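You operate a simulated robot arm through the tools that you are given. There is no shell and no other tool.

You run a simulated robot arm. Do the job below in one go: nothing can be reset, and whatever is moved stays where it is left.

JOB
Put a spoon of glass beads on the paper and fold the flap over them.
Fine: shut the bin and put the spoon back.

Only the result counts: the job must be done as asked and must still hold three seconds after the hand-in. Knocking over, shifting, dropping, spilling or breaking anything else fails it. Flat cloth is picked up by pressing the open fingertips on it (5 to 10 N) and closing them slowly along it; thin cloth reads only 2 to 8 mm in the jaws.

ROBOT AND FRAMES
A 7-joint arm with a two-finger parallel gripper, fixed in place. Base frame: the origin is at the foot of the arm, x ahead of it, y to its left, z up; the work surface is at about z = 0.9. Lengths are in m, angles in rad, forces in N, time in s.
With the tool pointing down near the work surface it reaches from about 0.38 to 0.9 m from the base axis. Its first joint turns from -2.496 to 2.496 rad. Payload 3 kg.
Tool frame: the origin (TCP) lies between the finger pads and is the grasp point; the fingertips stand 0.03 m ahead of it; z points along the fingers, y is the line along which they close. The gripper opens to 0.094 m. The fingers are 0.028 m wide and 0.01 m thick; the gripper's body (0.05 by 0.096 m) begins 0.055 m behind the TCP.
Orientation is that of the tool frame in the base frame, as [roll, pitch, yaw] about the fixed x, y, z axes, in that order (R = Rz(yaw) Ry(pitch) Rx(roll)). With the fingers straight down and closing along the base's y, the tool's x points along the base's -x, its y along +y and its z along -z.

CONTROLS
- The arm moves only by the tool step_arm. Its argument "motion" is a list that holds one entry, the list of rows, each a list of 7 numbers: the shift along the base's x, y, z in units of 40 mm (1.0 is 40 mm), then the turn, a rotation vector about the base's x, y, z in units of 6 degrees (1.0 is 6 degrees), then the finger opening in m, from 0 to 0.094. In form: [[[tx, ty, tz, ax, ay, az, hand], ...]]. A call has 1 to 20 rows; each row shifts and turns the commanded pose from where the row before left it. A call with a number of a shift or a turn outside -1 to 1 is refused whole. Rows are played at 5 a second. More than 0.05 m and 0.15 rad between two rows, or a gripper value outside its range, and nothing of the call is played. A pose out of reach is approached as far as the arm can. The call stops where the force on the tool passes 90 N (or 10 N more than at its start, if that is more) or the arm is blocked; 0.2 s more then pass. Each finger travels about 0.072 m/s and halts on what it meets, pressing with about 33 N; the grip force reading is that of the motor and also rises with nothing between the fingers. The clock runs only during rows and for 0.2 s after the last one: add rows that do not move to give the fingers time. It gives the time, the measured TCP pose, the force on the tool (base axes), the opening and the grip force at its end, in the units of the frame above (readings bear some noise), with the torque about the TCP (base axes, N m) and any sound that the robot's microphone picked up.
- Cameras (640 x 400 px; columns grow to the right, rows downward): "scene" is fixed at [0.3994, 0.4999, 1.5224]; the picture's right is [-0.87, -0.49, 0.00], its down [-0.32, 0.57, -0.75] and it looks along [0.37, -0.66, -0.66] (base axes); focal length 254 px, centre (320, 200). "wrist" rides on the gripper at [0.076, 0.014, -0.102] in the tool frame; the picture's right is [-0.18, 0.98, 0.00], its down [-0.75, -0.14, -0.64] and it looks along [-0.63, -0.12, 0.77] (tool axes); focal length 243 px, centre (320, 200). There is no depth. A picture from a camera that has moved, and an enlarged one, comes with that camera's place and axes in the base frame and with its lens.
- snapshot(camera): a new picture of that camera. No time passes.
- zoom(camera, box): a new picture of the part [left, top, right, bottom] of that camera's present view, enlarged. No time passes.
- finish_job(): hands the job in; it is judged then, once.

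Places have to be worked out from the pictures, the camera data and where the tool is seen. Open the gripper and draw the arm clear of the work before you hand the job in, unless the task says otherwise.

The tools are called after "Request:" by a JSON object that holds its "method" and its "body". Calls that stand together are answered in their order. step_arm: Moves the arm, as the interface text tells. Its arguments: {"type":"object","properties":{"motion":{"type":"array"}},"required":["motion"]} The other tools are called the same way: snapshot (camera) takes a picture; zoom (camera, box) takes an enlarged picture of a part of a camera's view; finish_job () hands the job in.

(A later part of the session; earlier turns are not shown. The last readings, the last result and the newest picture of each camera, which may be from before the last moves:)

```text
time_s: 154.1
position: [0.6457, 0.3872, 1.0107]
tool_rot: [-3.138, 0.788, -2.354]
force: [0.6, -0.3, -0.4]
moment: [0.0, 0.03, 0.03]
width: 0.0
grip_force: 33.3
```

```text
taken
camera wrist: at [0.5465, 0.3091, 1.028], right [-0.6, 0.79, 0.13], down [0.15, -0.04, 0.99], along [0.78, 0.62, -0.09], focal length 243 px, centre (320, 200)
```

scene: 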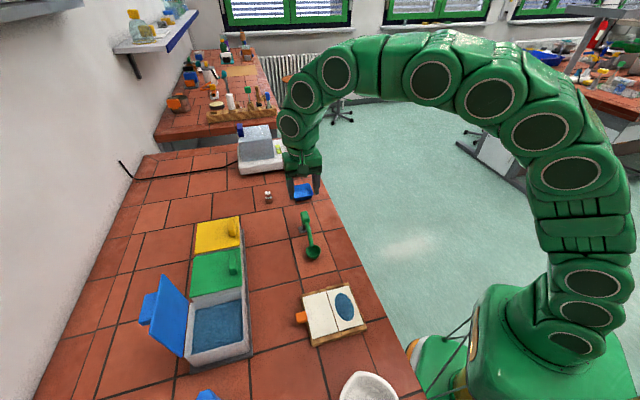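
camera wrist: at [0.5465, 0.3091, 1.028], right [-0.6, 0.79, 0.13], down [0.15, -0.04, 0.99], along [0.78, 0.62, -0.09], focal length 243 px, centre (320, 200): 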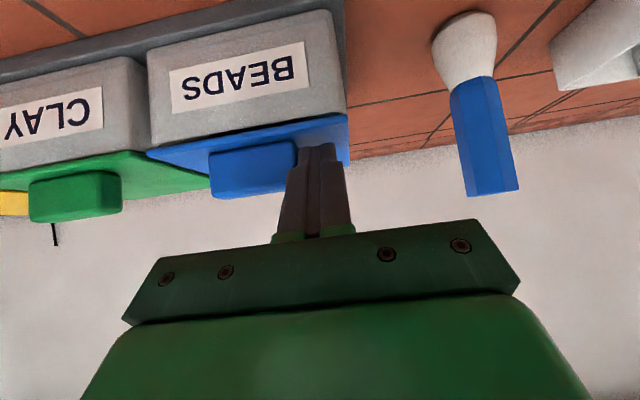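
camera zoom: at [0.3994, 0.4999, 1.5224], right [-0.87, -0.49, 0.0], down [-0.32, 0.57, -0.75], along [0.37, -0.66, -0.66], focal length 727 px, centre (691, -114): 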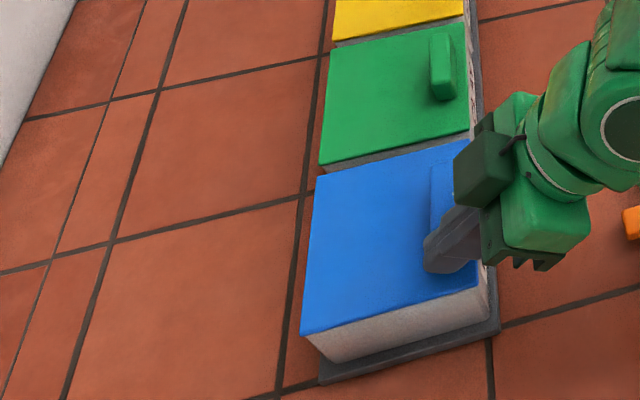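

Nearly shut. I press down the final millimetres gently.

Request:
{"method": "step_arm", "body": {"motion": [[[0, 0, -0.05, 0, 0, 0, 0], [0, 0, -0.05, 0, 0, 0, 0], [0, 0, -0.05, 0, 0, 0, 0], [0, 0, -0.04, 0, 0, 0, 0], [0, 0, 0, 0, 0, 0, 0]]]}}

Request:
{"method": "zoom", "body": {"camera": "wrist", "box": [120, 0, 380, 220]}}

Request:
{"method": "zoom", "body": {"camera": "scene", "box": [160, 260, 270, 370]}}

```text
time_s: 155.3
position: [0.6461, 0.3881, 1.0048]
tool_rot: [-3.139, 0.793, -2.355]
force: [-0.4, 2.4, 51.6]
moment: [0.5, -0.37, -0.11]
width: 0.0002
grip_force: 32.9
```

```text
1.82 times, centred on (250, 110) of wrist
camera zoom: at [0.5461, 0.3089, 1.0222], right [-0.6, 0.79, 0.13], down [0.15, -0.05, 0.99], along [0.78, 0.61, -0.09], focal length 441 px, centre (447, 364)
```

zoom: 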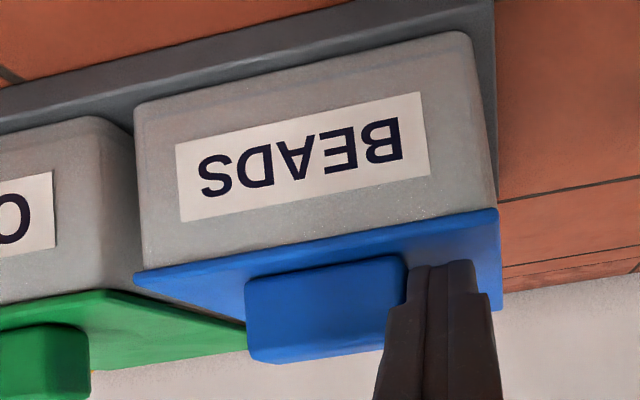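

```text
3.64 times, centred on (215, 315) of scene
camera zoom: at [0.3994, 0.4999, 1.5224], right [-0.87, -0.49, 0.0], down [-0.32, 0.57, -0.75], along [0.37, -0.66, -0.66], focal length 925 px, centre (702, -218)
```

zoom: 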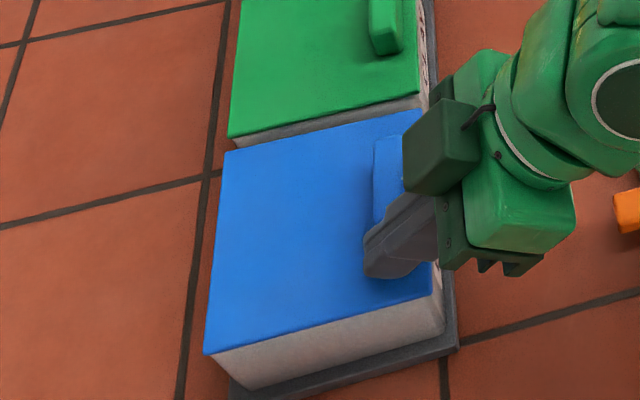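

The lid is fully shut (52 N against the rim). I lift off and back away.

Request:
{"method": "step_arm", "body": {"motion": [[[0, 0, 0.15, 0, 0, 0, 0], [-0.2, -0.2, 0.4, 0, 0, 0, 0], [-0.4, -0.4, 0.7, 0, 0, 0, 0], [-0.4, -0.4, 0.8, 0, 0, 0, 0], [-0.3, -0.3, 0.8, -0.663, 0.663, 0, 0.02], [-0.1, -0.1, 0.6, -0.663, 0.663, 0, 0.04], [0, 0, 0.5, -0.663, 0.663, 0, 0.06], [0, 0, 0.5, -0.663, 0.663, 0, 0.06], [0, 0, 0.3, -0.663, 0.663, 0, 0.06], [0, 0, 0.3, -0.663, 0.663, 0, 0.06], [0, 0, 0, -0.663, 0.663, 0, 0.06], [0, 0, 0, -0.68, 0.68, 0, 0.06], [0, 0, 0, 0, 0, 0, 0.06]]]}}

Request:
{"method": "snapshot", "body": {"camera": "scene"}}

Request:
{"method": "snapshot", "body": {"camera": "wrist"}}

```text
time_s: 158.1
position: [0.5872, 0.3318, 1.2049]
tool_rot: [3.142, -0.002, -2.357]
force: [0.1, -0.9, 0.5]
moment: [0.01, 0.0, -0.01]
width: 0.0597
grip_force: 0.0
```

```text
taken
```

scene: 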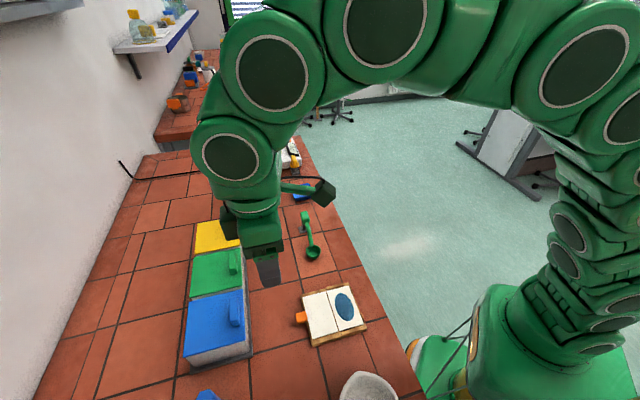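

```text
taken
camera wrist: at [0.5246, 0.2875, 1.3067], right [-0.57, 0.82, 0.0], down [0.63, 0.43, 0.64], along [0.53, 0.36, -0.77], focal length 243 px, centre (320, 200)
```

wrist: 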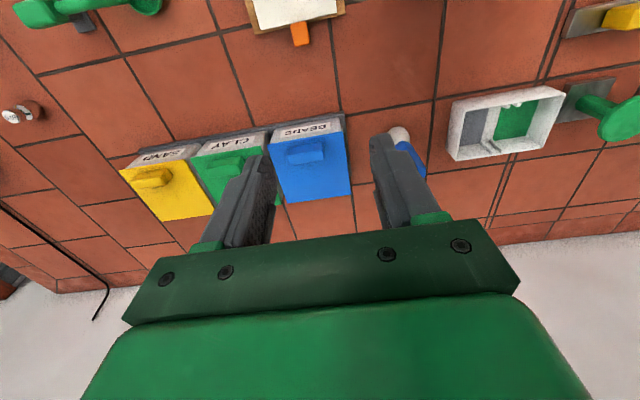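

The bin is shut. Now the flap: I move above the orange tab with the fingers closing along the fold direction to inspect it.

Request:
{"method": "step_arm", "body": {"motion": [[[-0.06, -0.21, -0.6, 0, 0, 0, 0.06], [-0.06, -0.21, -0.6, 0, 0, 0, 0.06], [-0.06, -0.21, -0.6, 0, 0, 0, 0.06], [-0.06, -0.21, -0.6, 0, 0, 0, 0.06], [-0.06, -0.21, -0.6, 0, 0, 0, 0.06], [0, 0, 0, 0, 0, 0, 0.06]]]}}

Request:
{"method": "snapshot", "body": {"camera": "wrist"}}

Request:
{"method": "zoom", "body": {"camera": "wrist", "box": [200, 0, 440, 200]}}

Request:
{"method": "zoom", "body": {"camera": "scene", "box": [285, 280, 375, 350]}}

```text
time_s: 159.5
position: [0.5754, 0.2906, 1.0848]
tool_rot: [3.141, 0.0, -2.355]
force: [0.2, 0.5, 0.0]
moment: [0.02, -0.01, 0.0]
width: 0.0597
grip_force: 0.0
```

```text
taken
camera wrist: at [0.5126, 0.2465, 1.1863], right [-0.57, 0.82, 0.0], down [0.63, 0.43, 0.64], along [0.53, 0.36, -0.77], focal length 243 px, centre (320, 200)
```

wrist: 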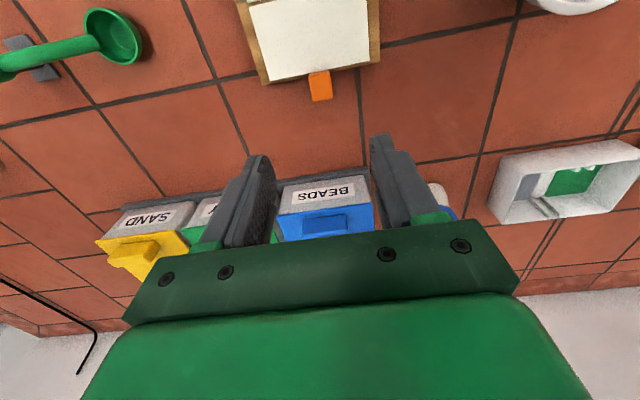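

```text
2.00 times, centred on (320, 100) of wrist
camera zoom: at [0.5126, 0.2465, 1.1863], right [-0.57, 0.82, 0.0], down [0.63, 0.43, 0.64], along [0.53, 0.36, -0.77], focal length 485 px, centre (320, 400)
```

zoom: 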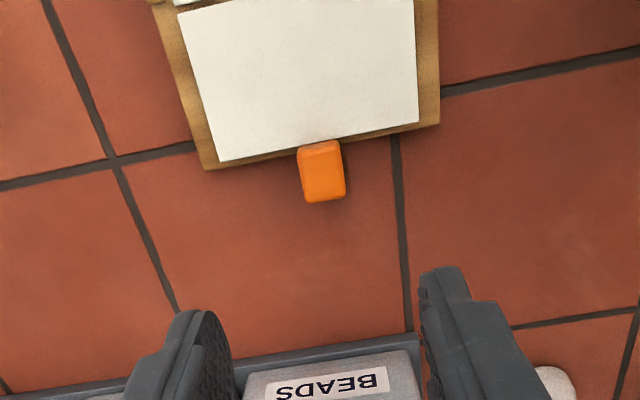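

```text
5.71 times, centred on (330, 315) of scene
camera zoom: at [0.3994, 0.4999, 1.5224], right [-0.87, -0.49, 0.0], down [-0.32, 0.57, -0.75], along [0.37, -0.66, -0.66], focal length 1453 px, centre (263, -457)
```

zoom: 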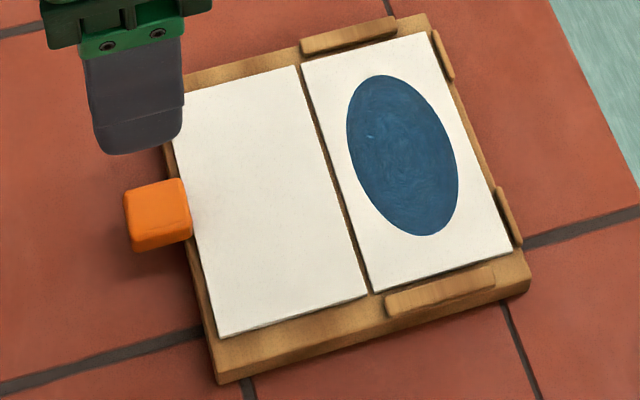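

The tab is about 20×23 mm with its top at (0.570, 0.286, 0.920), and the fold line at (0.515, 0.2345). I descend with the fingers straddling the tab, biased to its outer part to stay clear of the board edge.

Request:
{"method": "step_arm", "body": {"motion": [[[0, 0.02, -0.6, 0, 0, 0, 0.05], [0, 0, -0.8, 0, 0, 0, 0.05], [0, 0, -0.8, 0, 0, 0, 0.05], [0, 0, -0.6, 0, 0, 0, 0.05], [0, 0, -0.4, 0, 0, 0, 0.05], [0, 0, 0, 0, 0, 0, 0.05]]]}}

Request:
{"method": "zoom", "body": {"camera": "wrist", "box": [200, 50, 440, 250]}}

Request:
{"method": "zoom", "body": {"camera": "scene", "box": [270, 270, 380, 360]}}

```text
time_s: 160.9
position: [0.5747, 0.2904, 0.957]
tool_rot: [3.141, -0.002, -2.356]
force: [0.0, 0.3, -0.7]
moment: [0.0, 0.0, -0.02]
width: 0.0498
grip_force: 0.1
```

```text
2.00 times, centred on (320, 150) of wrist
camera zoom: at [0.5116, 0.2466, 1.0585], right [-0.57, 0.82, 0.0], down [0.63, 0.43, 0.64], along [0.53, 0.36, -0.77], focal length 485 px, centre (320, 300)
```

zoom: 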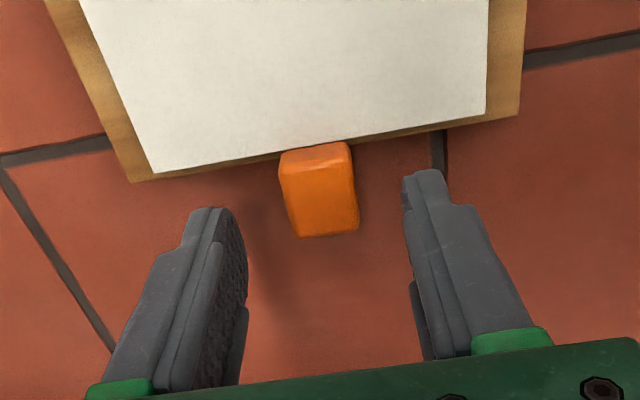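

```text
4.44 times, centred on (325, 315) of scene
camera zoom: at [0.3994, 0.4999, 1.5224], right [-0.87, -0.49, 0.0], down [-0.32, 0.57, -0.75], along [0.37, -0.66, -0.66], focal length 1130 px, centre (298, -311)
```

zoom: 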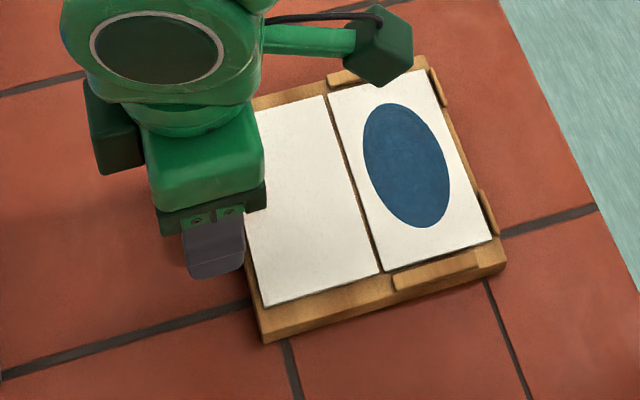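

Fingers are centred around the tab (its top is nearer z≈0.926). I shift 2 mm outward, lower 16 mm and close gently.

Request:
{"method": "step_arm", "body": {"motion": [[[0.037, 0.037, -0.2, 0, 0, 0, 0.05], [0, 0, -0.2, 0, 0, 0, 0.05], [0, 0, 0, 0, 0, 0, 0.04], [0, 0, 0, 0, 0, 0, 0.03], [0, 0, 0, 0, 0, 0, 0.022], [0, 0, 0, 0, 0, 0, 0.015], [0, 0, 0, 0, 0, 0, 0.01], [0, 0, 0, 0, 0, 0, 0.01]]]}}

Request:
{"method": "zoom", "body": {"camera": "wrist", "box": [200, 50, 440, 250]}}

Request:
{"method": "zoom", "body": {"camera": "scene", "box": [270, 270, 380, 360]}}

```text
time_s: 162.7
position: [0.5771, 0.291, 0.9405]
tool_rot: [-3.14, 0.0, -2.356]
force: [0.6, 0.5, -0.2]
moment: [-0.01, 0.0, -0.01]
width: 0.0197
grip_force: 33.5
```

```text
2.00 times, centred on (320, 150) of wrist
camera zoom: at [0.5141, 0.2484, 1.0416], right [-0.57, 0.82, 0.0], down [0.63, 0.43, 0.64], along [0.53, 0.36, -0.77], focal length 485 px, centre (320, 300)
```

zoom: 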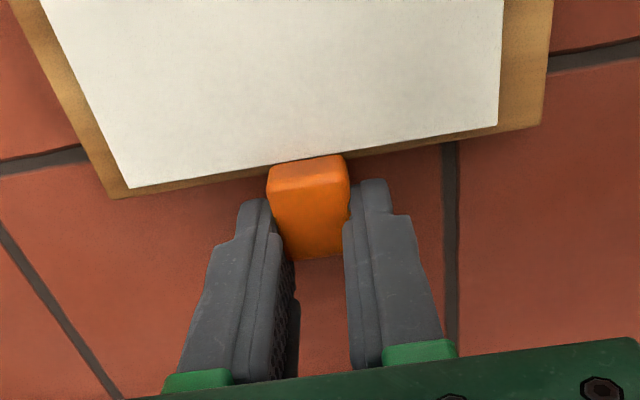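

```text
4.44 times, centred on (325, 315) of scene
camera zoom: at [0.3994, 0.4999, 1.5224], right [-0.87, -0.49, 0.0], down [-0.32, 0.57, -0.75], along [0.37, -0.66, -0.66], focal length 1130 px, centre (298, -311)
```

zoom: 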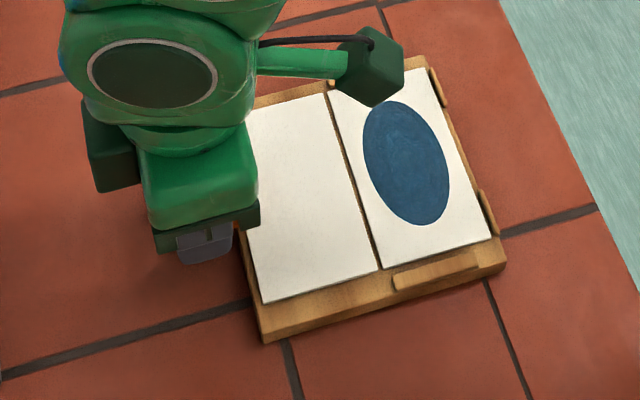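

The tab is gripped (19.7 mm). I start lifting it along the fold's arc, 30° first, with the tool vertical.

Request:
{"method": "step_arm", "body": {"motion": [[[-0.0139, -0.0139, 0.1715, 0, 0, 0, 0.008], [-0.0244, -0.0244, 0.1693, 0, 0, 0, 0.008], [-0.0347, -0.0347, 0.1657, 0, 0, 0, 0.008], [-0.0448, -0.0448, 0.1606, 0, 0, 0, 0.008], [-0.0545, -0.0545, 0.1546, 0, 0, 0, 0.008], [-0.0638, -0.0638, 0.1473, 0, 0, 0, 0.008], [0, 0, 0, 0, 0, 0, 0.008]]]}}

Request:
{"method": "zoom", "body": {"camera": "scene", "box": [270, 260, 390, 360]}}

Request:
{"method": "snapshot", "body": {"camera": "wrist"}}

```text
time_s: 164.3
position: [0.5673, 0.2824, 0.9798]
tool_rot: [-3.14, 0.001, -2.356]
force: [0.7, -0.1, -0.5]
moment: [0.04, -0.01, -0.01]
width: 0.0194
grip_force: 33.2
```

```text
4.00 times, centred on (330, 310) of scene
camera zoom: at [0.3994, 0.4999, 1.5224], right [-0.87, -0.49, 0.0], down [-0.32, 0.57, -0.75], along [0.37, -0.66, -0.66], focal length 1017 px, centre (280, -240)
```

zoom: 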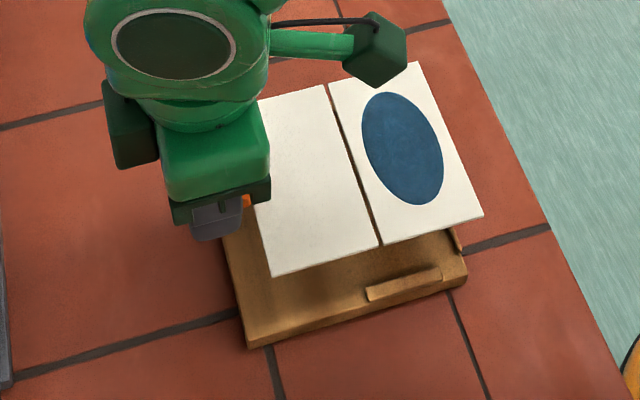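

```text
taken
camera wrist: at [0.5046, 0.2393, 1.0815], right [-0.57, 0.82, 0.0], down [0.63, 0.43, 0.64], along [0.53, 0.36, -0.77], focal length 243 px, centre (320, 200)
```

wrist: 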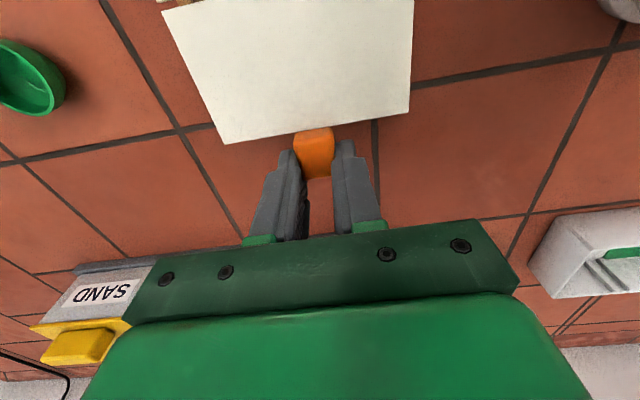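

Both paper halves rose together: the fold can't bend backward and the clamped tab kept the flap level. I lower it straight back along the reverse path before anything shifts.

Request:
{"method": "step_arm", "body": {"motion": [[[0.0638, 0.0638, -0.1473, 0, 0, 0, 0.008], [0.0545, 0.0545, -0.1546, 0, 0, 0, 0.008], [0.0448, 0.0448, -0.1606, 0, 0, 0, 0.008], [0.0347, 0.0347, -0.1657, 0, 0, 0, 0.008], [0.0244, 0.0244, -0.14, 0, 0, 0, 0.008], [0.0139, 0.0139, -0.1, 0, 0, 0, 0.008], [0, 0, 0, 0, 0, 0, 0.008]]]}}

Request:
{"method": "zoom", "body": {"camera": "scene", "box": [270, 260, 390, 360]}}

Request:
{"method": "snapshot", "body": {"camera": "wrist"}}

```text
time_s: 165.9
position: [0.5785, 0.2923, 0.9441]
tool_rot: [-3.142, -0.001, -2.356]
force: [-0.4, 0.1, 0.4]
moment: [0.02, -0.03, 0.02]
width: 0.0196
grip_force: 32.8
```

```text
4.00 times, centred on (330, 310) of scene
camera zoom: at [0.3994, 0.4999, 1.5224], right [-0.87, -0.49, 0.0], down [-0.32, 0.57, -0.75], along [0.37, -0.66, -0.66], focal length 1017 px, centre (280, -240)
```

zoom: 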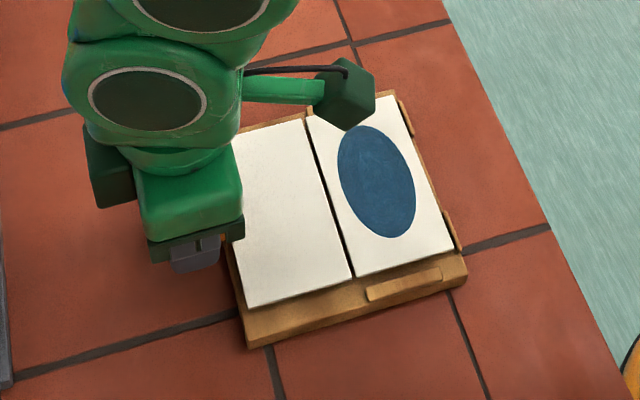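

```text
taken
camera wrist: at [0.5147, 0.2484, 1.0467], right [-0.57, 0.82, 0.0], down [0.63, 0.43, 0.64], along [0.53, 0.36, -0.77], focal length 243 px, centre (320, 200)
```

wrist: 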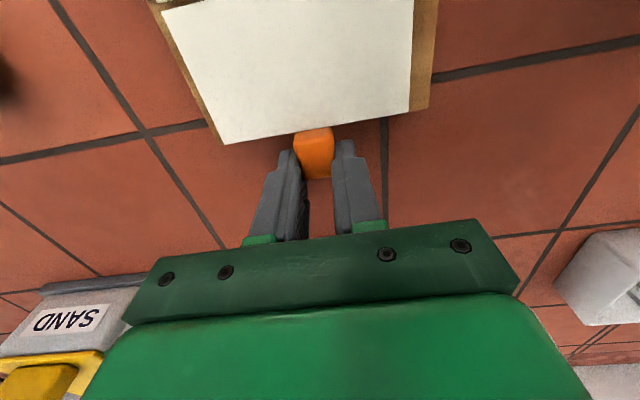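

Request:
{"method": "step_arm", "body": {"motion": [[[0, 0, -0.05, 0, 0, 0, 0.008], [0, 0, -0.05, 0, 0, 0, 0.008], [0, 0, 0, 0, 0, 0, 0.008]]]}}

Request:
{"method": "zoom", "body": {"camera": "scene", "box": [270, 260, 390, 360]}}

Request:
{"method": "zoom", "body": {"camera": "wrist", "box": [120, 0, 480, 200]}}

```text
time_s: 166.7
position: [0.5778, 0.2916, 0.9421]
tool_rot: [-3.141, 0.001, -2.356]
force: [0.7, -0.2, -0.7]
moment: [-0.02, -0.02, 0.05]
width: 0.02
grip_force: 33.1
```

```text
4.00 times, centred on (330, 310) of scene
camera zoom: at [0.3994, 0.4999, 1.5224], right [-0.87, -0.49, 0.0], down [-0.32, 0.57, -0.75], along [0.37, -0.66, -0.66], focal length 1017 px, centre (280, -240)
```

zoom: 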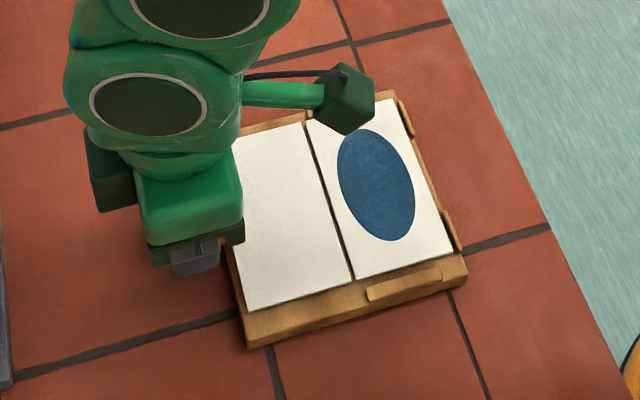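

```text
1.78 times, centred on (300, 100) of wrist
camera zoom: at [0.5146, 0.2486, 1.0426], right [-0.57, 0.82, 0.0], down [0.63, 0.43, 0.64], along [0.53, 0.36, -0.77], focal length 431 px, centre (356, 378)
```

zoom: 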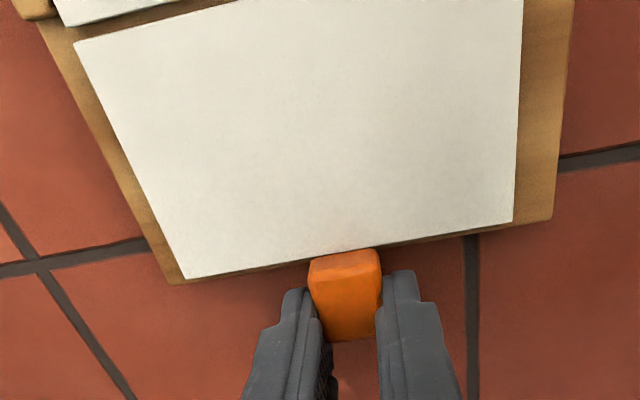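

The paper is back within a pixel of its original place. I lower the last bit and open the fingers.

Request:
{"method": "step_arm", "body": {"motion": [[[0, 0, -0.04, 0, 0, 0, 0.008], [0, 0, 0, 0, 0, 0, 0.015], [0, 0, 0, 0, 0, 0, 0.021], [0, 0, 0, 0, 0, 0, 0.03], [0, 0, 0, 0, 0, 0, 0.05], [0, 0, 0.2, 0, 0, 0, 0.05], [0, 0, 0.5, 0, 0, 0, 0.05], [0, 0, 0.8, 0, 0, 0, 0.05], [0, 0, 0.8, 0, 0, 0, 0.05], [0, 0, 0, 0, 0, 0, 0.05]]]}}

Request:
{"method": "zoom", "body": {"camera": "scene", "box": [285, 280, 375, 350]}}

Request:
{"method": "snapshot", "body": {"camera": "wrist"}}

```text
time_s: 168.9
position: [0.5778, 0.2902, 1.0333]
tool_rot: [-3.142, -0.001, -2.355]
force: [0.2, -0.2, 0.4]
moment: [0.01, 0.0, 0.02]
width: 0.0499
grip_force: 0.0
```

```text
5.71 times, centred on (330, 315) of scene
camera zoom: at [0.3994, 0.4999, 1.5224], right [-0.87, -0.49, 0.0], down [-0.32, 0.57, -0.75], along [0.37, -0.66, -0.66], focal length 1453 px, centre (263, -457)
```

zoom: 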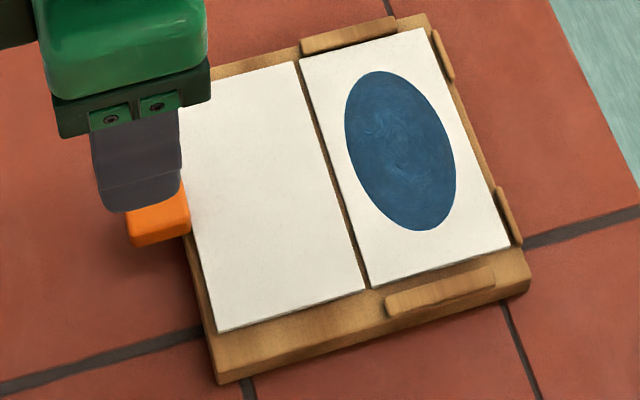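

```text
taken
camera wrist: at [0.5141, 0.2472, 1.1338], right [-0.57, 0.82, 0.0], down [0.63, 0.43, 0.64], along [0.53, 0.36, -0.77], focal length 243 px, centre (320, 200)
```

wrist: 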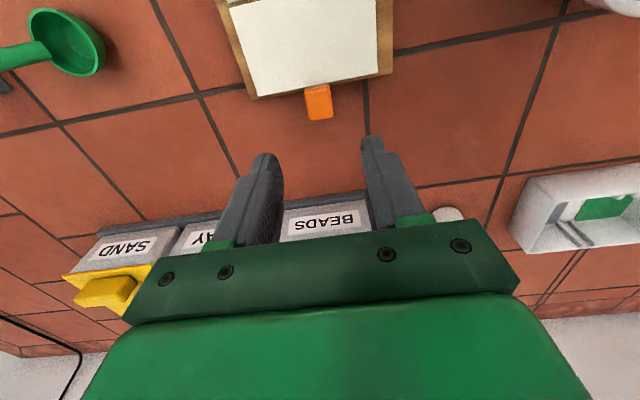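

The paper lies back in place (about 2 mm along the fold, within its rails). I need the flap to rotate with the tool, so let me look closely at the tab's shape to plan a grip.

Request:
{"method": "zoom", "body": {"camera": "wrist", "box": [280, 60, 360, 130]}}

Request:
{"method": "zoom", "body": {"camera": "scene", "box": [290, 300, 330, 335]}}

```text
5.71 times, centred on (320, 95) of wrist
camera zoom: at [0.5141, 0.2472, 1.1338], right [-0.57, 0.82, 0.0], down [0.63, 0.43, 0.64], along [0.53, 0.36, -0.77], focal length 1386 px, centre (320, 800)
```

zoom: 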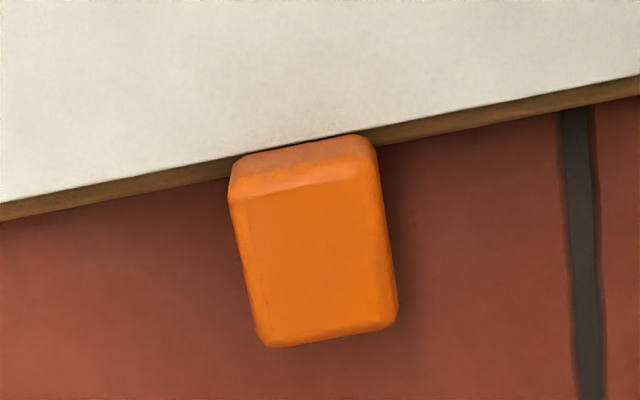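

```text
11.43 times, centred on (310, 318) of scene
camera zoom: at [0.3994, 0.4999, 1.5224], right [-0.87, -0.49, 0.0], down [-0.32, 0.57, -0.75], along [0.37, -0.66, -0.66], focal length 2907 px, centre (434, -1143)
```

zoom: 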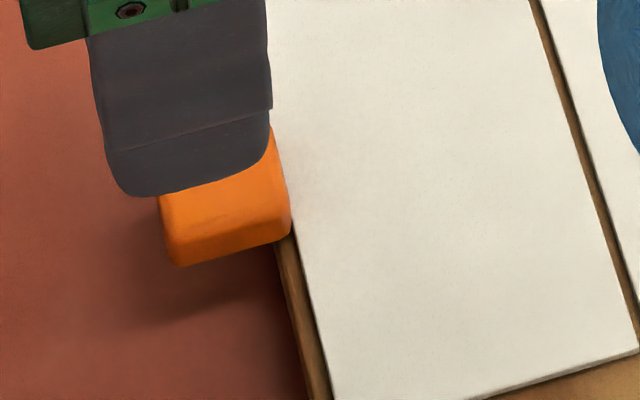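

The tab is a rounded ~20×23×11 mm block overhanging the board edge with clearance below. I'll push the flap up from outside instead of clamping: closed fingers, tilted 20° inward, catching the tab's lower outer edge. First I re-orient above that spot.

Request:
{"method": "step_arm", "body": {"motion": [[[0.046, 0.052, 0.3, 0, 0, -1, 0.04], [0.046, 0.052, 0.3, 0, 0, -1, 0.03], [0.046, 0.052, 0.2, 0, 0, -1, 0.02], [0.046, 0.052, 0, 0, 0, -1, 0.01], [0.046, 0.052, 0, 0, 0, -1, 0], [0.046, 0.052, 0, 0, 0, -1, 0], [0.046, 0.052, 0, 0, 0, -1, 0], [0.046, 0.052, 0, 0, 0, -1, 0], [0.046, 0.052, 0, 0, 0, -1, 0], [0.046, 0.052, 0, 0, 0, -1, 0], [0.046, 0.052, 0, 0, 0, -1, 0], [0.046, 0.052, 0, 0, 0, -1, 0], [0.046, 0.052, 0, 0, 0, -1, 0], [0.046, 0.052, 0, 0, 0, -1, 0], [0.046, 0.052, 0, 0, 0, -1, 0], [0, 0, 0, -0.589, 0.589, 0, 0], [0, 0, 0, -0.589, 0.589, 0, 0], [0, 0, 0, -0.589, 0.589, 0, 0], [0, 0, 0, -0.589, 0.589, 0, 0], [0, 0, 0, 0, 0, 0, 0]]]}}

Request:
{"method": "snapshot", "body": {"camera": "wrist"}}

Request:
{"method": "snapshot", "body": {"camera": "scene"}}

```text
time_s: 173.1
position: [0.6053, 0.3227, 1.065]
tool_rot: [-2.793, 0.0, 2.357]
force: [0.4, 0.5, -0.1]
moment: [-0.02, 0.01, 0.0]
width: 0.0
grip_force: 33.1
```

```text
taken
camera wrist: at [0.586, 0.4117, 1.1548], right [0.78, 0.52, -0.34], down [0.59, -0.47, 0.65], along [0.18, -0.71, -0.68], focal length 243 px, centre (320, 200)
```

wrist: 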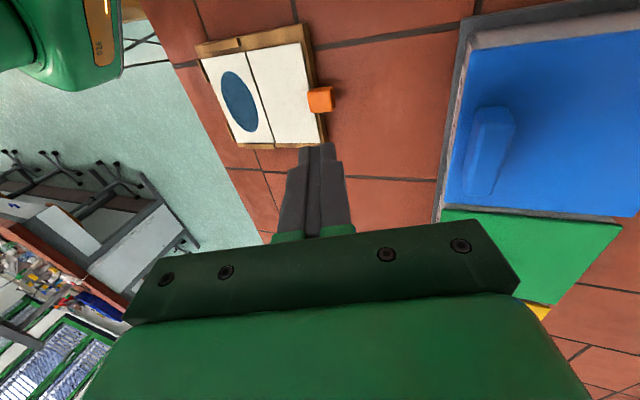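

```text
taken
```

scene: 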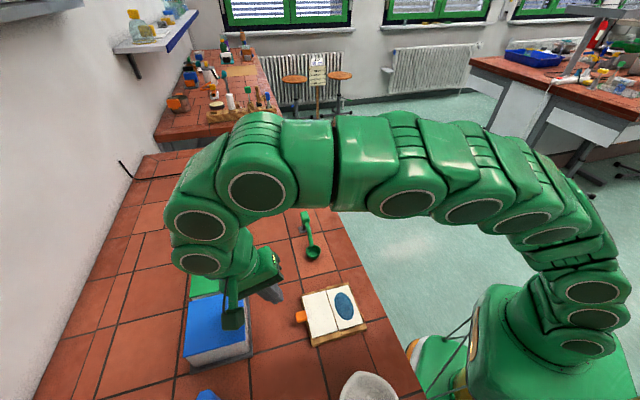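

The tilted hand clears the bins and I can see paper and tab well. I descend to just outside the tab.

Request:
{"method": "step_arm", "body": {"motion": [[[0, 0, -0.5, 0, 0, 0, 0], [0, 0, -0.5, 0, 0, 0, 0], [0, 0, -0.5, 0, 0, 0, 0], [0, 0, -0.5, 0, 0, 0, 0], [0, 0, -0.5, 0, 0, 0, 0], [0, 0, -0.4, 0, 0, 0, 0], [0, 0, -0.2, 0, 0, 0, 0], [0, 0, 0, 0, 0, 0, 0]]]}}

Request:
{"method": "snapshot", "body": {"camera": "wrist"}}

Request:
{"method": "zoom", "body": {"camera": "scene", "box": [180, 240, 380, 380]}}

```text
time_s: 174.9
position: [0.6043, 0.323, 0.9391]
tool_rot: [-2.794, -0.001, 2.357]
force: [-0.3, 0.4, -0.8]
moment: [0.0, -0.01, -0.01]
width: 0.0
grip_force: 32.9
```

```text
taken
camera wrist: at [0.5866, 0.4125, 1.03], right [0.78, 0.52, -0.34], down [0.6, -0.47, 0.65], along [0.18, -0.71, -0.68], focal length 243 px, centre (320, 200)
```

wrist: 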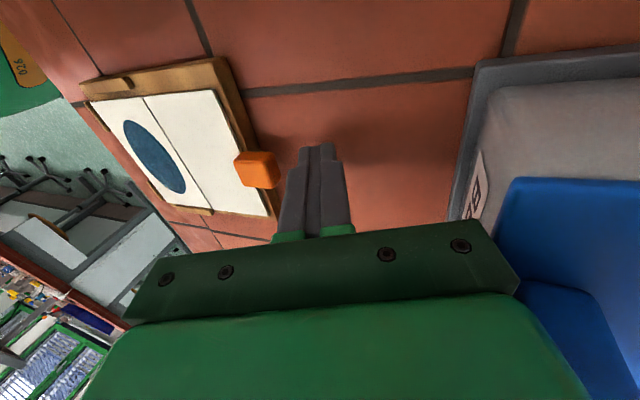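

```text
2.86 times, centred on (280, 310) of scene
camera zoom: at [0.3994, 0.4999, 1.5224], right [-0.87, -0.49, 0.0], down [-0.32, 0.57, -0.75], along [0.37, -0.66, -0.66], focal length 727 px, centre (434, -114)
```

zoom: 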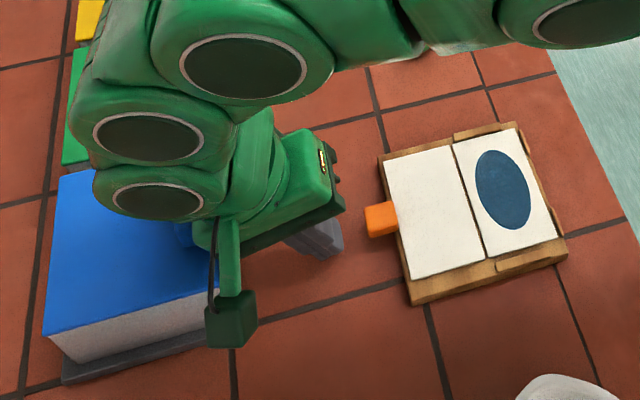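

The fingertip stands ~18 mm outside the tab, at the right lateral position. I lower 4 mm and creep inward until contact.

Request:
{"method": "step_arm", "body": {"motion": [[[0, 0, -0.1, 0, 0, 0, 0], [-0.08, -0.08, 0, 0, 0, 0, 0], [-0.08, -0.08, 0, 0, 0, 0, 0], [-0.08, -0.08, 0, 0, 0, 0, 0], [-0.04, -0.04, 0, 0, 0, 0, 0], [-0.04, -0.04, 0, 0, 0, 0, 0], [0, 0, 0, 0, 0, 0, 0]]]}}

Request:
{"method": "snapshot", "body": {"camera": "wrist"}}

Request:
{"method": "zoom", "body": {"camera": "scene", "box": [250, 270, 370, 350]}}

```text
time_s: 176.5
position: [0.5913, 0.31, 0.9363]
tool_rot: [-2.793, -0.002, 2.354]
force: [0.7, 0.2, 0.2]
moment: [-0.02, -0.06, 0.01]
width: 0.0
grip_force: 33.0
```

```text
taken
camera wrist: at [0.573, 0.3986, 1.0267], right [0.78, 0.52, -0.34], down [0.6, -0.47, 0.65], along [0.18, -0.71, -0.68], focal length 243 px, centre (320, 200)
```

wrist: 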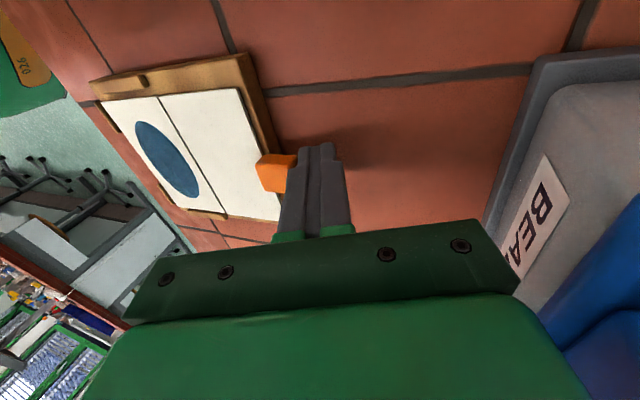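

```text
5.00 times, centred on (310, 310) of scene
camera zoom: at [0.3994, 0.4999, 1.5224], right [-0.87, -0.49, 0.0], down [-0.32, 0.57, -0.75], along [0.37, -0.66, -0.66], focal length 1272 px, centre (370, -350)
```

zoom: 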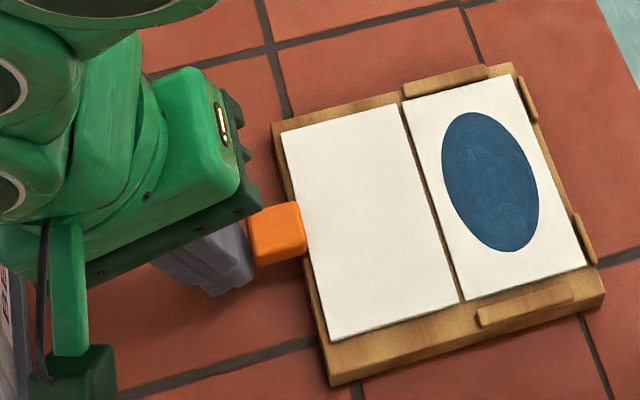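

At the verge of contact. I push 3–4 mm inward to get under the rounded edge, then raise slightly and check whether the flap alone lifts.

Request:
{"method": "step_arm", "body": {"motion": [[[-0.035, -0.035, 0, 0, 0, 0, 0], [-0.035, -0.035, 0.02, 0, 0, 0, 0], [-0.01, -0.01, 0.08, 0, 0, 0, 0], [-0.01, -0.01, 0.1, 0, 0, 0, 0], [-0.02, -0.02, 0.1, 0, 0, 0, 0], [0, 0, 0, 0, 0, 0, 0]]]}}

Request:
{"method": "snapshot", "body": {"camera": "wrist"}}

Request:
{"method": "zoom", "body": {"camera": "scene", "box": [250, 270, 370, 350]}}

```text
time_s: 177.9
position: [0.5883, 0.3061, 0.9495]
tool_rot: [-2.795, 0.0, 2.357]
force: [3.2, 2.9, 0.3]
moment: [0.04, -0.06, 0.02]
width: 0.0002
grip_force: 32.8
```

```text
taken
camera wrist: at [0.5689, 0.3947, 1.039], right [0.78, 0.52, -0.34], down [0.59, -0.47, 0.65], along [0.18, -0.71, -0.68], focal length 243 px, centre (320, 200)
```

wrist: 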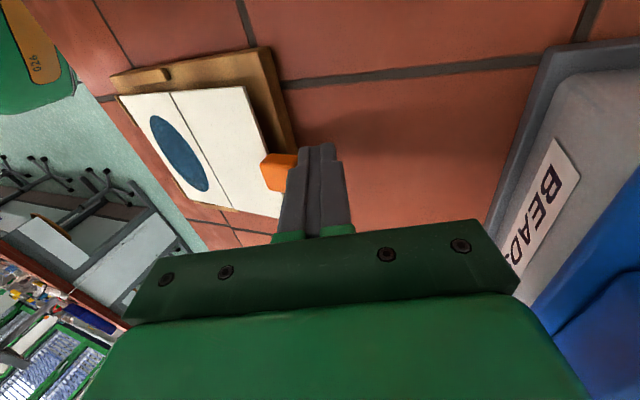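

```text
5.00 times, centred on (310, 310) of scene
camera zoom: at [0.3994, 0.4999, 1.5224], right [-0.87, -0.49, 0.0], down [-0.32, 0.57, -0.75], along [0.37, -0.66, -0.66], focal length 1272 px, centre (370, -350)
```

zoom: 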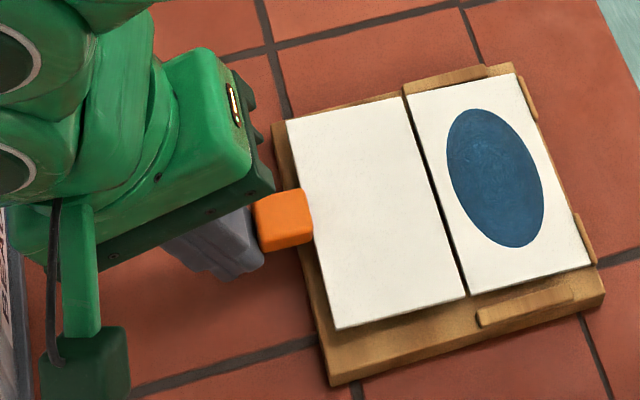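

The crease is stiff: the whole sheet tilted as one plate about its inner edge. So the flap must be clamped and rotated exactly about the crease (the board then supports the other half). I ease the sheet back down and withdraw the finger.

Request:
{"method": "step_arm", "body": {"motion": [[[0.02, 0.02, -0.1, 0, 0, 0, 0], [0.01, 0.01, -0.1, 0, 0, 0, 0], [0.01, 0.01, -0.08, 0, 0, 0, 0], [0.035, 0.035, -0.02, 0, 0, 0, 0], [0.035, 0.035, 0, 0, 0, 0, 0], [0.1, 0.1, 0, 0, 0, 0, 0], [0.1, 0.1, 0, 0, 0, 0, 0], [0.1, 0.1, 0.2, 0, 0, 0, 0], [0, 0, 0.6, 0, 0, 0, 0.02], [0, 0, 0.8, 0, 0, 0, 0.04], [0, 0, 0.8, 0, 0, 0, 0.05], [0, 0, 0.8, 0, 0, 0, 0.05], [0, 0, 0, 0, 0, 0, 0.05]]]}}

Request:
{"method": "zoom", "body": {"camera": "scene", "box": [285, 280, 375, 350]}}

Request:
{"method": "snapshot", "body": {"camera": "wrist"}}

```text
time_s: 180.7
position: [0.6029, 0.3219, 1.0639]
tool_rot: [-2.791, 0.0, 2.357]
force: [0.1, 0.8, 0.0]
moment: [-0.01, 0.0, 0.01]
width: 0.0501
grip_force: 0.1
```

```text
5.71 times, centred on (330, 315) of scene
camera zoom: at [0.3994, 0.4999, 1.5224], right [-0.87, -0.49, 0.0], down [-0.32, 0.57, -0.75], along [0.37, -0.66, -0.66], focal length 1453 px, centre (263, -457)
```

zoom: 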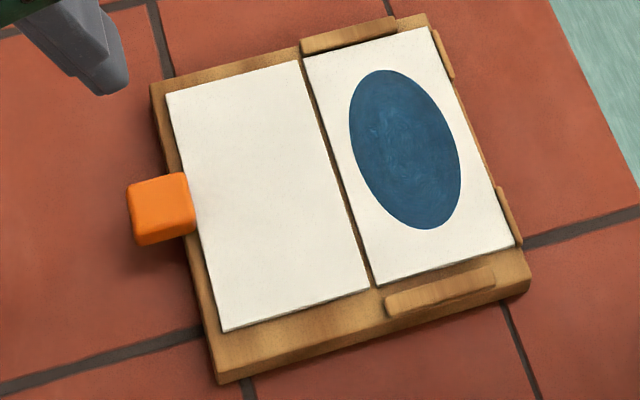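

```text
taken
camera wrist: at [0.5846, 0.4104, 1.1542], right [0.78, 0.52, -0.34], down [0.6, -0.47, 0.65], along [0.18, -0.71, -0.68], focal length 243 px, centre (320, 200)
```

wrist: 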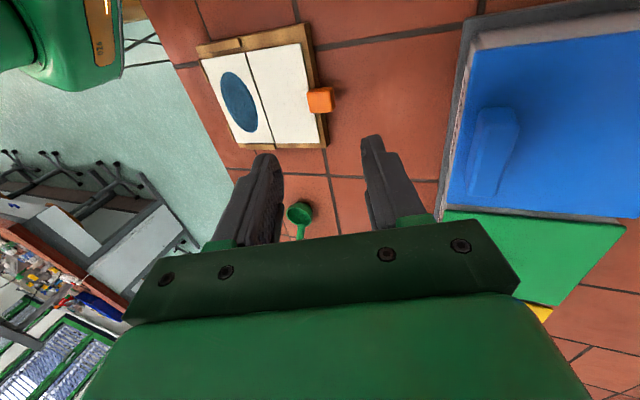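

The sheet is flat again within its rails (tab centre now at about e2=0.604, crease at e2=0.527, z≈0.914 in my rotated frame). I level the tool and turn back to the yaw that grips the tab's sides.

Request:
{"method": "step_arm", "body": {"motion": [[[0, 0, 0.1, 0.589, -0.589, 0, 0.05], [0, 0, 0.1, 0.589, -0.589, 0, 0.05], [0, 0, 0, 0.589, -0.589, 0, 0.05], [0, 0, 0, 0.589, -0.589, 0, 0.05], [0, 0, 0, 0, 0, 1, 0.05], [0, 0, 0, 0, 0, 1, 0.05], [0, 0, 0, 0, 0, 1, 0.05], [0, 0, 0, 0, 0, 1, 0.05], [0, 0, 0, 0, 0, 1, 0.05], [0, 0, 0, 0, 0, 1, 0.05], [0, 0, 0, 0, 0, 1, 0.05], [0, 0, 0, 0, 0, 1, 0.05], [0, 0, 0, 0, 0, 1, 0.05], [0, 0, 0, 0, 0, 1, 0.05], [0, 0, 0, 0, 0, 1, 0.05], [0, 0, 0, 0, 0, 1, 0.05], [0, 0, 0, 0, 0, 1, 0.05], [0, 0, 0, 0, 0, 1, 0.05], [0, 0, 0, 0, 0, 1, 0.05], [0, 0, 0, 0, 0, 0, 0.05]]]}}

Request:
{"method": "step_arm", "body": {"motion": [[[0, 0, 0, -0.589, 0.589, 0, 0.05], [0, 0, 0, -0.589, 0.589, 0, 0.05], [0, 0, 0, -0.589, 0.589, 0, 0.05], [0, 0, 0, -0.589, 0.589, 0, 0.05], [0, 0, 0, -0.589, 0.589, 0, 0.05], [0, 0, 0, 0, 0, 0, 0.05]]]}}

Request:
{"method": "snapshot", "body": {"camera": "wrist"}}

```text
time_s: 184.9
position: [0.6046, 0.322, 1.0712]
tool_rot: [-3.14, -0.001, -2.356]
force: [0.8, 1.1, 0.7]
moment: [0.01, 0.0, 0.03]
width: 0.0499
grip_force: 0.0
```

```text
time_s: 186.3
position: [0.604, 0.3222, 1.0721]
tool_rot: [3.141, -0.392, -2.355]
force: [0.1, 0.3, -0.1]
moment: [0.01, 0.01, 0.01]
width: 0.0498
grip_force: 0.0
```

```text
taken
camera wrist: at [0.5731, 0.3111, 1.1948], right [-0.58, 0.81, -0.07], down [0.77, 0.57, 0.3], along [0.29, 0.12, -0.95], focal length 243 px, centre (320, 200)
```

wrist: 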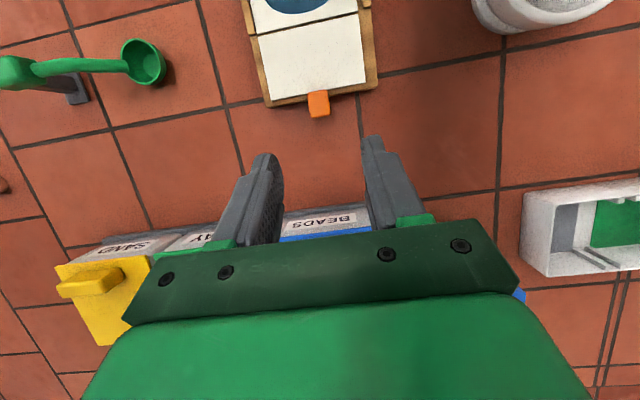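

Tool is tilted inward ~23–25° with 50 mm opening, laterally aligned with the tab. I approach along the finger axis.

Request:
{"method": "step_arm", "body": {"motion": [[[-0.0415, -0.0415, -0.475, 0, 0, 0, 0.05], [-0.0415, -0.0415, -0.475, 0, 0, 0, 0.05], [-0.0415, -0.0415, -0.475, 0, 0, 0, 0.05], [-0.0415, -0.0415, -0.475, 0, 0, 0, 0.05], [-0.112, -0.112, -0.34, 0, 0, 0, 0.05], [-0.112, -0.112, -0.34, 0, 0, 0, 0.05], [0, 0, 0, 0, 0, 0, 0.05]]]}}

Request:
{"method": "zoom", "body": {"camera": "wrist", "box": [200, 50, 440, 250]}}

Request:
{"method": "zoom", "body": {"camera": "scene", "box": [230, 240, 370, 350]}}

```text
time_s: 187.9
position: [0.5877, 0.3063, 0.9676]
tool_rot: [3.141, -0.435, -2.355]
force: [0.7, -0.7, -0.2]
moment: [0.0, 0.01, 0.0]
width: 0.05
grip_force: 0.0
```

```text
2.00 times, centred on (320, 150) of wrist
camera zoom: at [0.5614, 0.2988, 1.0921], right [-0.58, 0.81, -0.08], down [0.77, 0.58, 0.26], along [0.26, 0.09, -0.96], focal length 485 px, centre (320, 300)
```

zoom: 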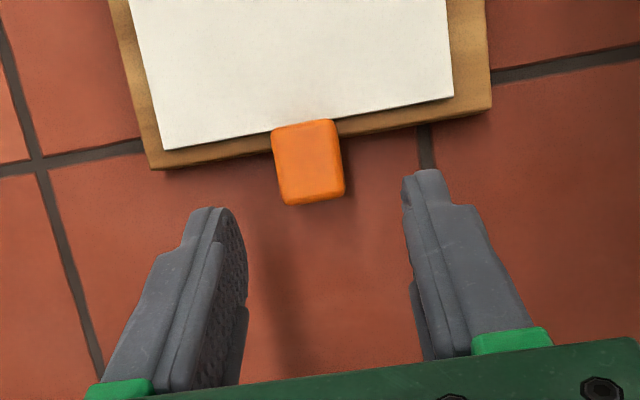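

```text
3.64 times, centred on (300, 295) of scene
camera zoom: at [0.3994, 0.4999, 1.5224], right [-0.87, -0.49, 0.0], down [-0.32, 0.57, -0.75], along [0.37, -0.66, -0.66], focal length 925 px, centre (393, -146)
```

zoom: 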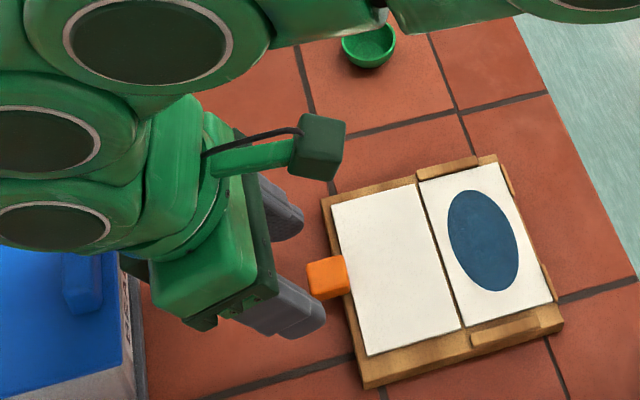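

Nearly there; the tab is ~3.5 mm to one side, so I correct laterally during the last 28 mm, then close gently.

Request:
{"method": "step_arm", "body": {"motion": [[[-0.05, -0.091, -0.216, 0, 0, 0, 0.05], [-0.05, -0.091, -0.216, 0, 0, 0, 0.05], [-0.05, -0.091, -0.216, 0, 0, 0, 0.05], [0, 0, 0, 0, 0, 0, 0.04], [0, 0, 0, 0, 0, 0, 0.03], [0, 0, 0, 0, 0, 0, 0.024]]]}}

Request:
{"method": "zoom", "body": {"camera": "wrist", "box": [200, 50, 440, 250]}}

Request:
{"method": "zoom", "body": {"camera": "scene", "box": [230, 240, 370, 350]}}

```text
time_s: 189.3
position: [0.5819, 0.2946, 0.9425]
tool_rot: [3.141, -0.436, -2.357]
force: [-0.2, -0.1, -0.9]
moment: [0.01, 0.02, -0.01]
width: 0.0239
grip_force: 0.0
```

```text
2.00 times, centred on (320, 150) of wrist
camera zoom: at [0.5548, 0.288, 1.0659], right [-0.58, 0.81, -0.08], down [0.77, 0.58, 0.26], along [0.26, 0.09, -0.96], focal length 485 px, centre (320, 300)
```

zoom: 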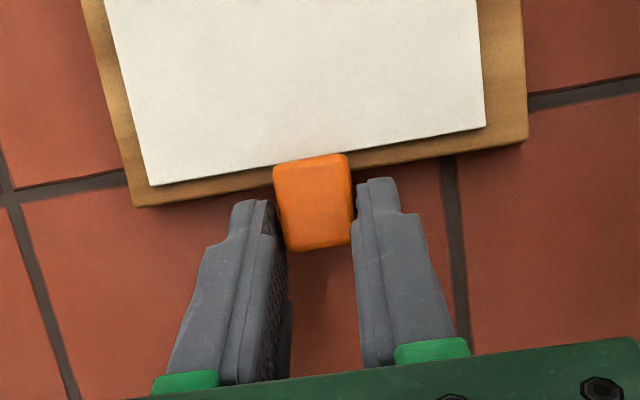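

```text
3.64 times, centred on (300, 295) of scene
camera zoom: at [0.3994, 0.4999, 1.5224], right [-0.87, -0.49, 0.0], down [-0.32, 0.57, -0.75], along [0.37, -0.66, -0.66], focal length 925 px, centre (393, -146)
```

zoom: 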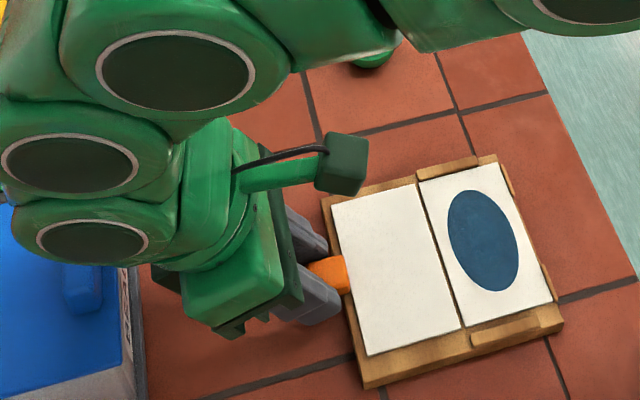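

The tab is centred between the pads. I close, then rotate the tool and tab together about the crease, 20° first.

Request:
{"method": "step_arm", "body": {"motion": [[[0, 0, 0, 0, 0, 0, 0.018], [0, 0, 0, 0, 0, 0, 0.01], [0, 0, 0, 0, 0, 0, 0.008], [-0.0503, -0.0503, 0.1995, 0.589, -0.589, 0, 0.008], [-0.0623, -0.0623, 0.1925, 0.589, -0.589, 0, 0.008], [-0.074, -0.074, 0.1842, 0.589, -0.589, 0, 0.008], [-0.085, -0.085, 0.1743, 0.589, -0.589, 0, 0.008], [0, 0, 0, 0, 0, 0, 0.008]]]}}

Request:
{"method": "zoom", "body": {"camera": "scene", "box": [250, 250, 390, 360]}}

Request:
{"method": "snapshot", "body": {"camera": "wrist"}}

```text
time_s: 191.1
position: [0.5708, 0.2857, 0.9743]
tool_rot: [-3.142, -0.086, -2.353]
force: [12.3, 11.6, 0.1]
moment: [0.56, -0.6, -0.05]
width: 0.0199
grip_force: 32.9
```

```text
3.64 times, centred on (320, 305) of scene
camera zoom: at [0.3994, 0.4999, 1.5224], right [-0.87, -0.49, 0.0], down [-0.32, 0.57, -0.75], along [0.37, -0.66, -0.66], focal length 925 px, centre (320, -182)
```

zoom: 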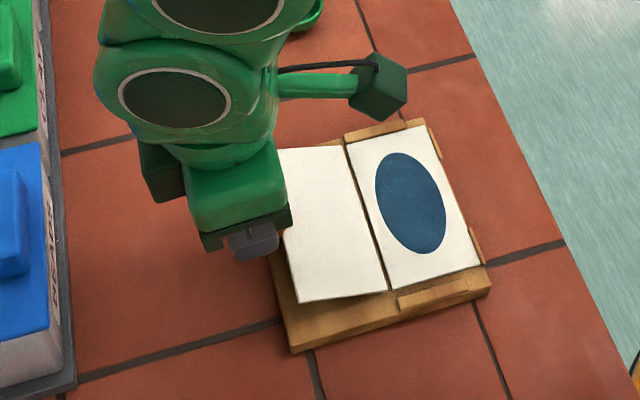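

```text
taken
camera wrist: at [0.5154, 0.2487, 1.0809], right [-0.57, 0.82, -0.02], down [0.67, 0.47, 0.58], along [0.48, 0.31, -0.82], focal length 243 px, centre (320, 200)
```

wrist: 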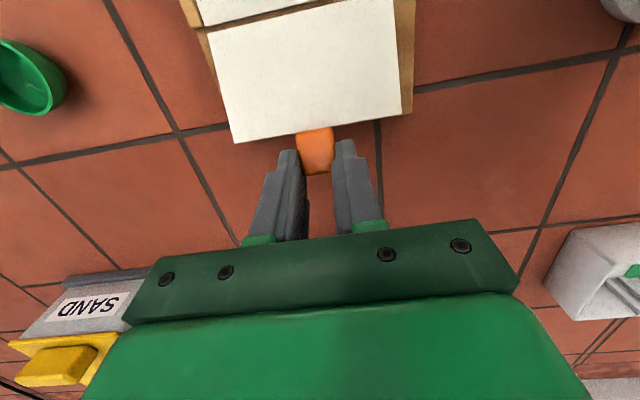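

The flap is now bending up at the crease while the bead half stays flat. There is ~17 N inward push, so I ease outward ~2 mm while continuing the rotation.

Request:
{"method": "step_arm", "body": {"motion": [[[-0.065, -0.065, 0.163, 0.589, -0.589, 0, 0.008], [-0.085, -0.085, 0.151, 0.589, -0.589, 0, 0.008], [-0.114, -0.114, 0.137, 0.589, -0.589, 0, 0.008], [-0.122, -0.122, 0.1226, 0.589, -0.589, 0, 0.008], [0, 0, 0, 0, 0, 0, 0.008]]]}}

Request:
{"method": "zoom", "body": {"camera": "scene", "box": [250, 250, 390, 360]}}

Request:
{"method": "snapshot", "body": {"camera": "wrist"}}

```text
time_s: 192.3
position: [0.5555, 0.27, 0.9966]
tool_rot: [-3.139, 0.262, -2.355]
force: [-0.2, -0.2, 0.0]
moment: [-0.01, 0.05, 0.03]
width: 0.0202
grip_force: 33.2
```

```text
3.64 times, centred on (320, 305) of scene
camera zoom: at [0.3994, 0.4999, 1.5224], right [-0.87, -0.49, 0.0], down [-0.32, 0.57, -0.75], along [0.37, -0.66, -0.66], focal length 925 px, centre (320, -182)
```

zoom: 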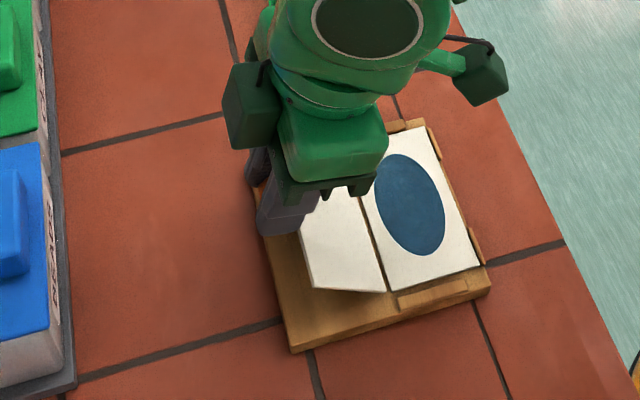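

```text
taken
camera wrist: at [0.4759, 0.2102, 1.0746], right [-0.57, 0.82, 0.05], down [0.5, 0.3, 0.82], along [0.66, 0.49, -0.58], focal length 243 px, centre (320, 200)
```

wrist: 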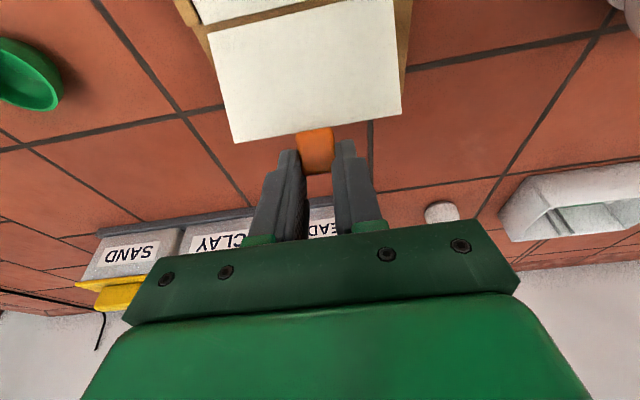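

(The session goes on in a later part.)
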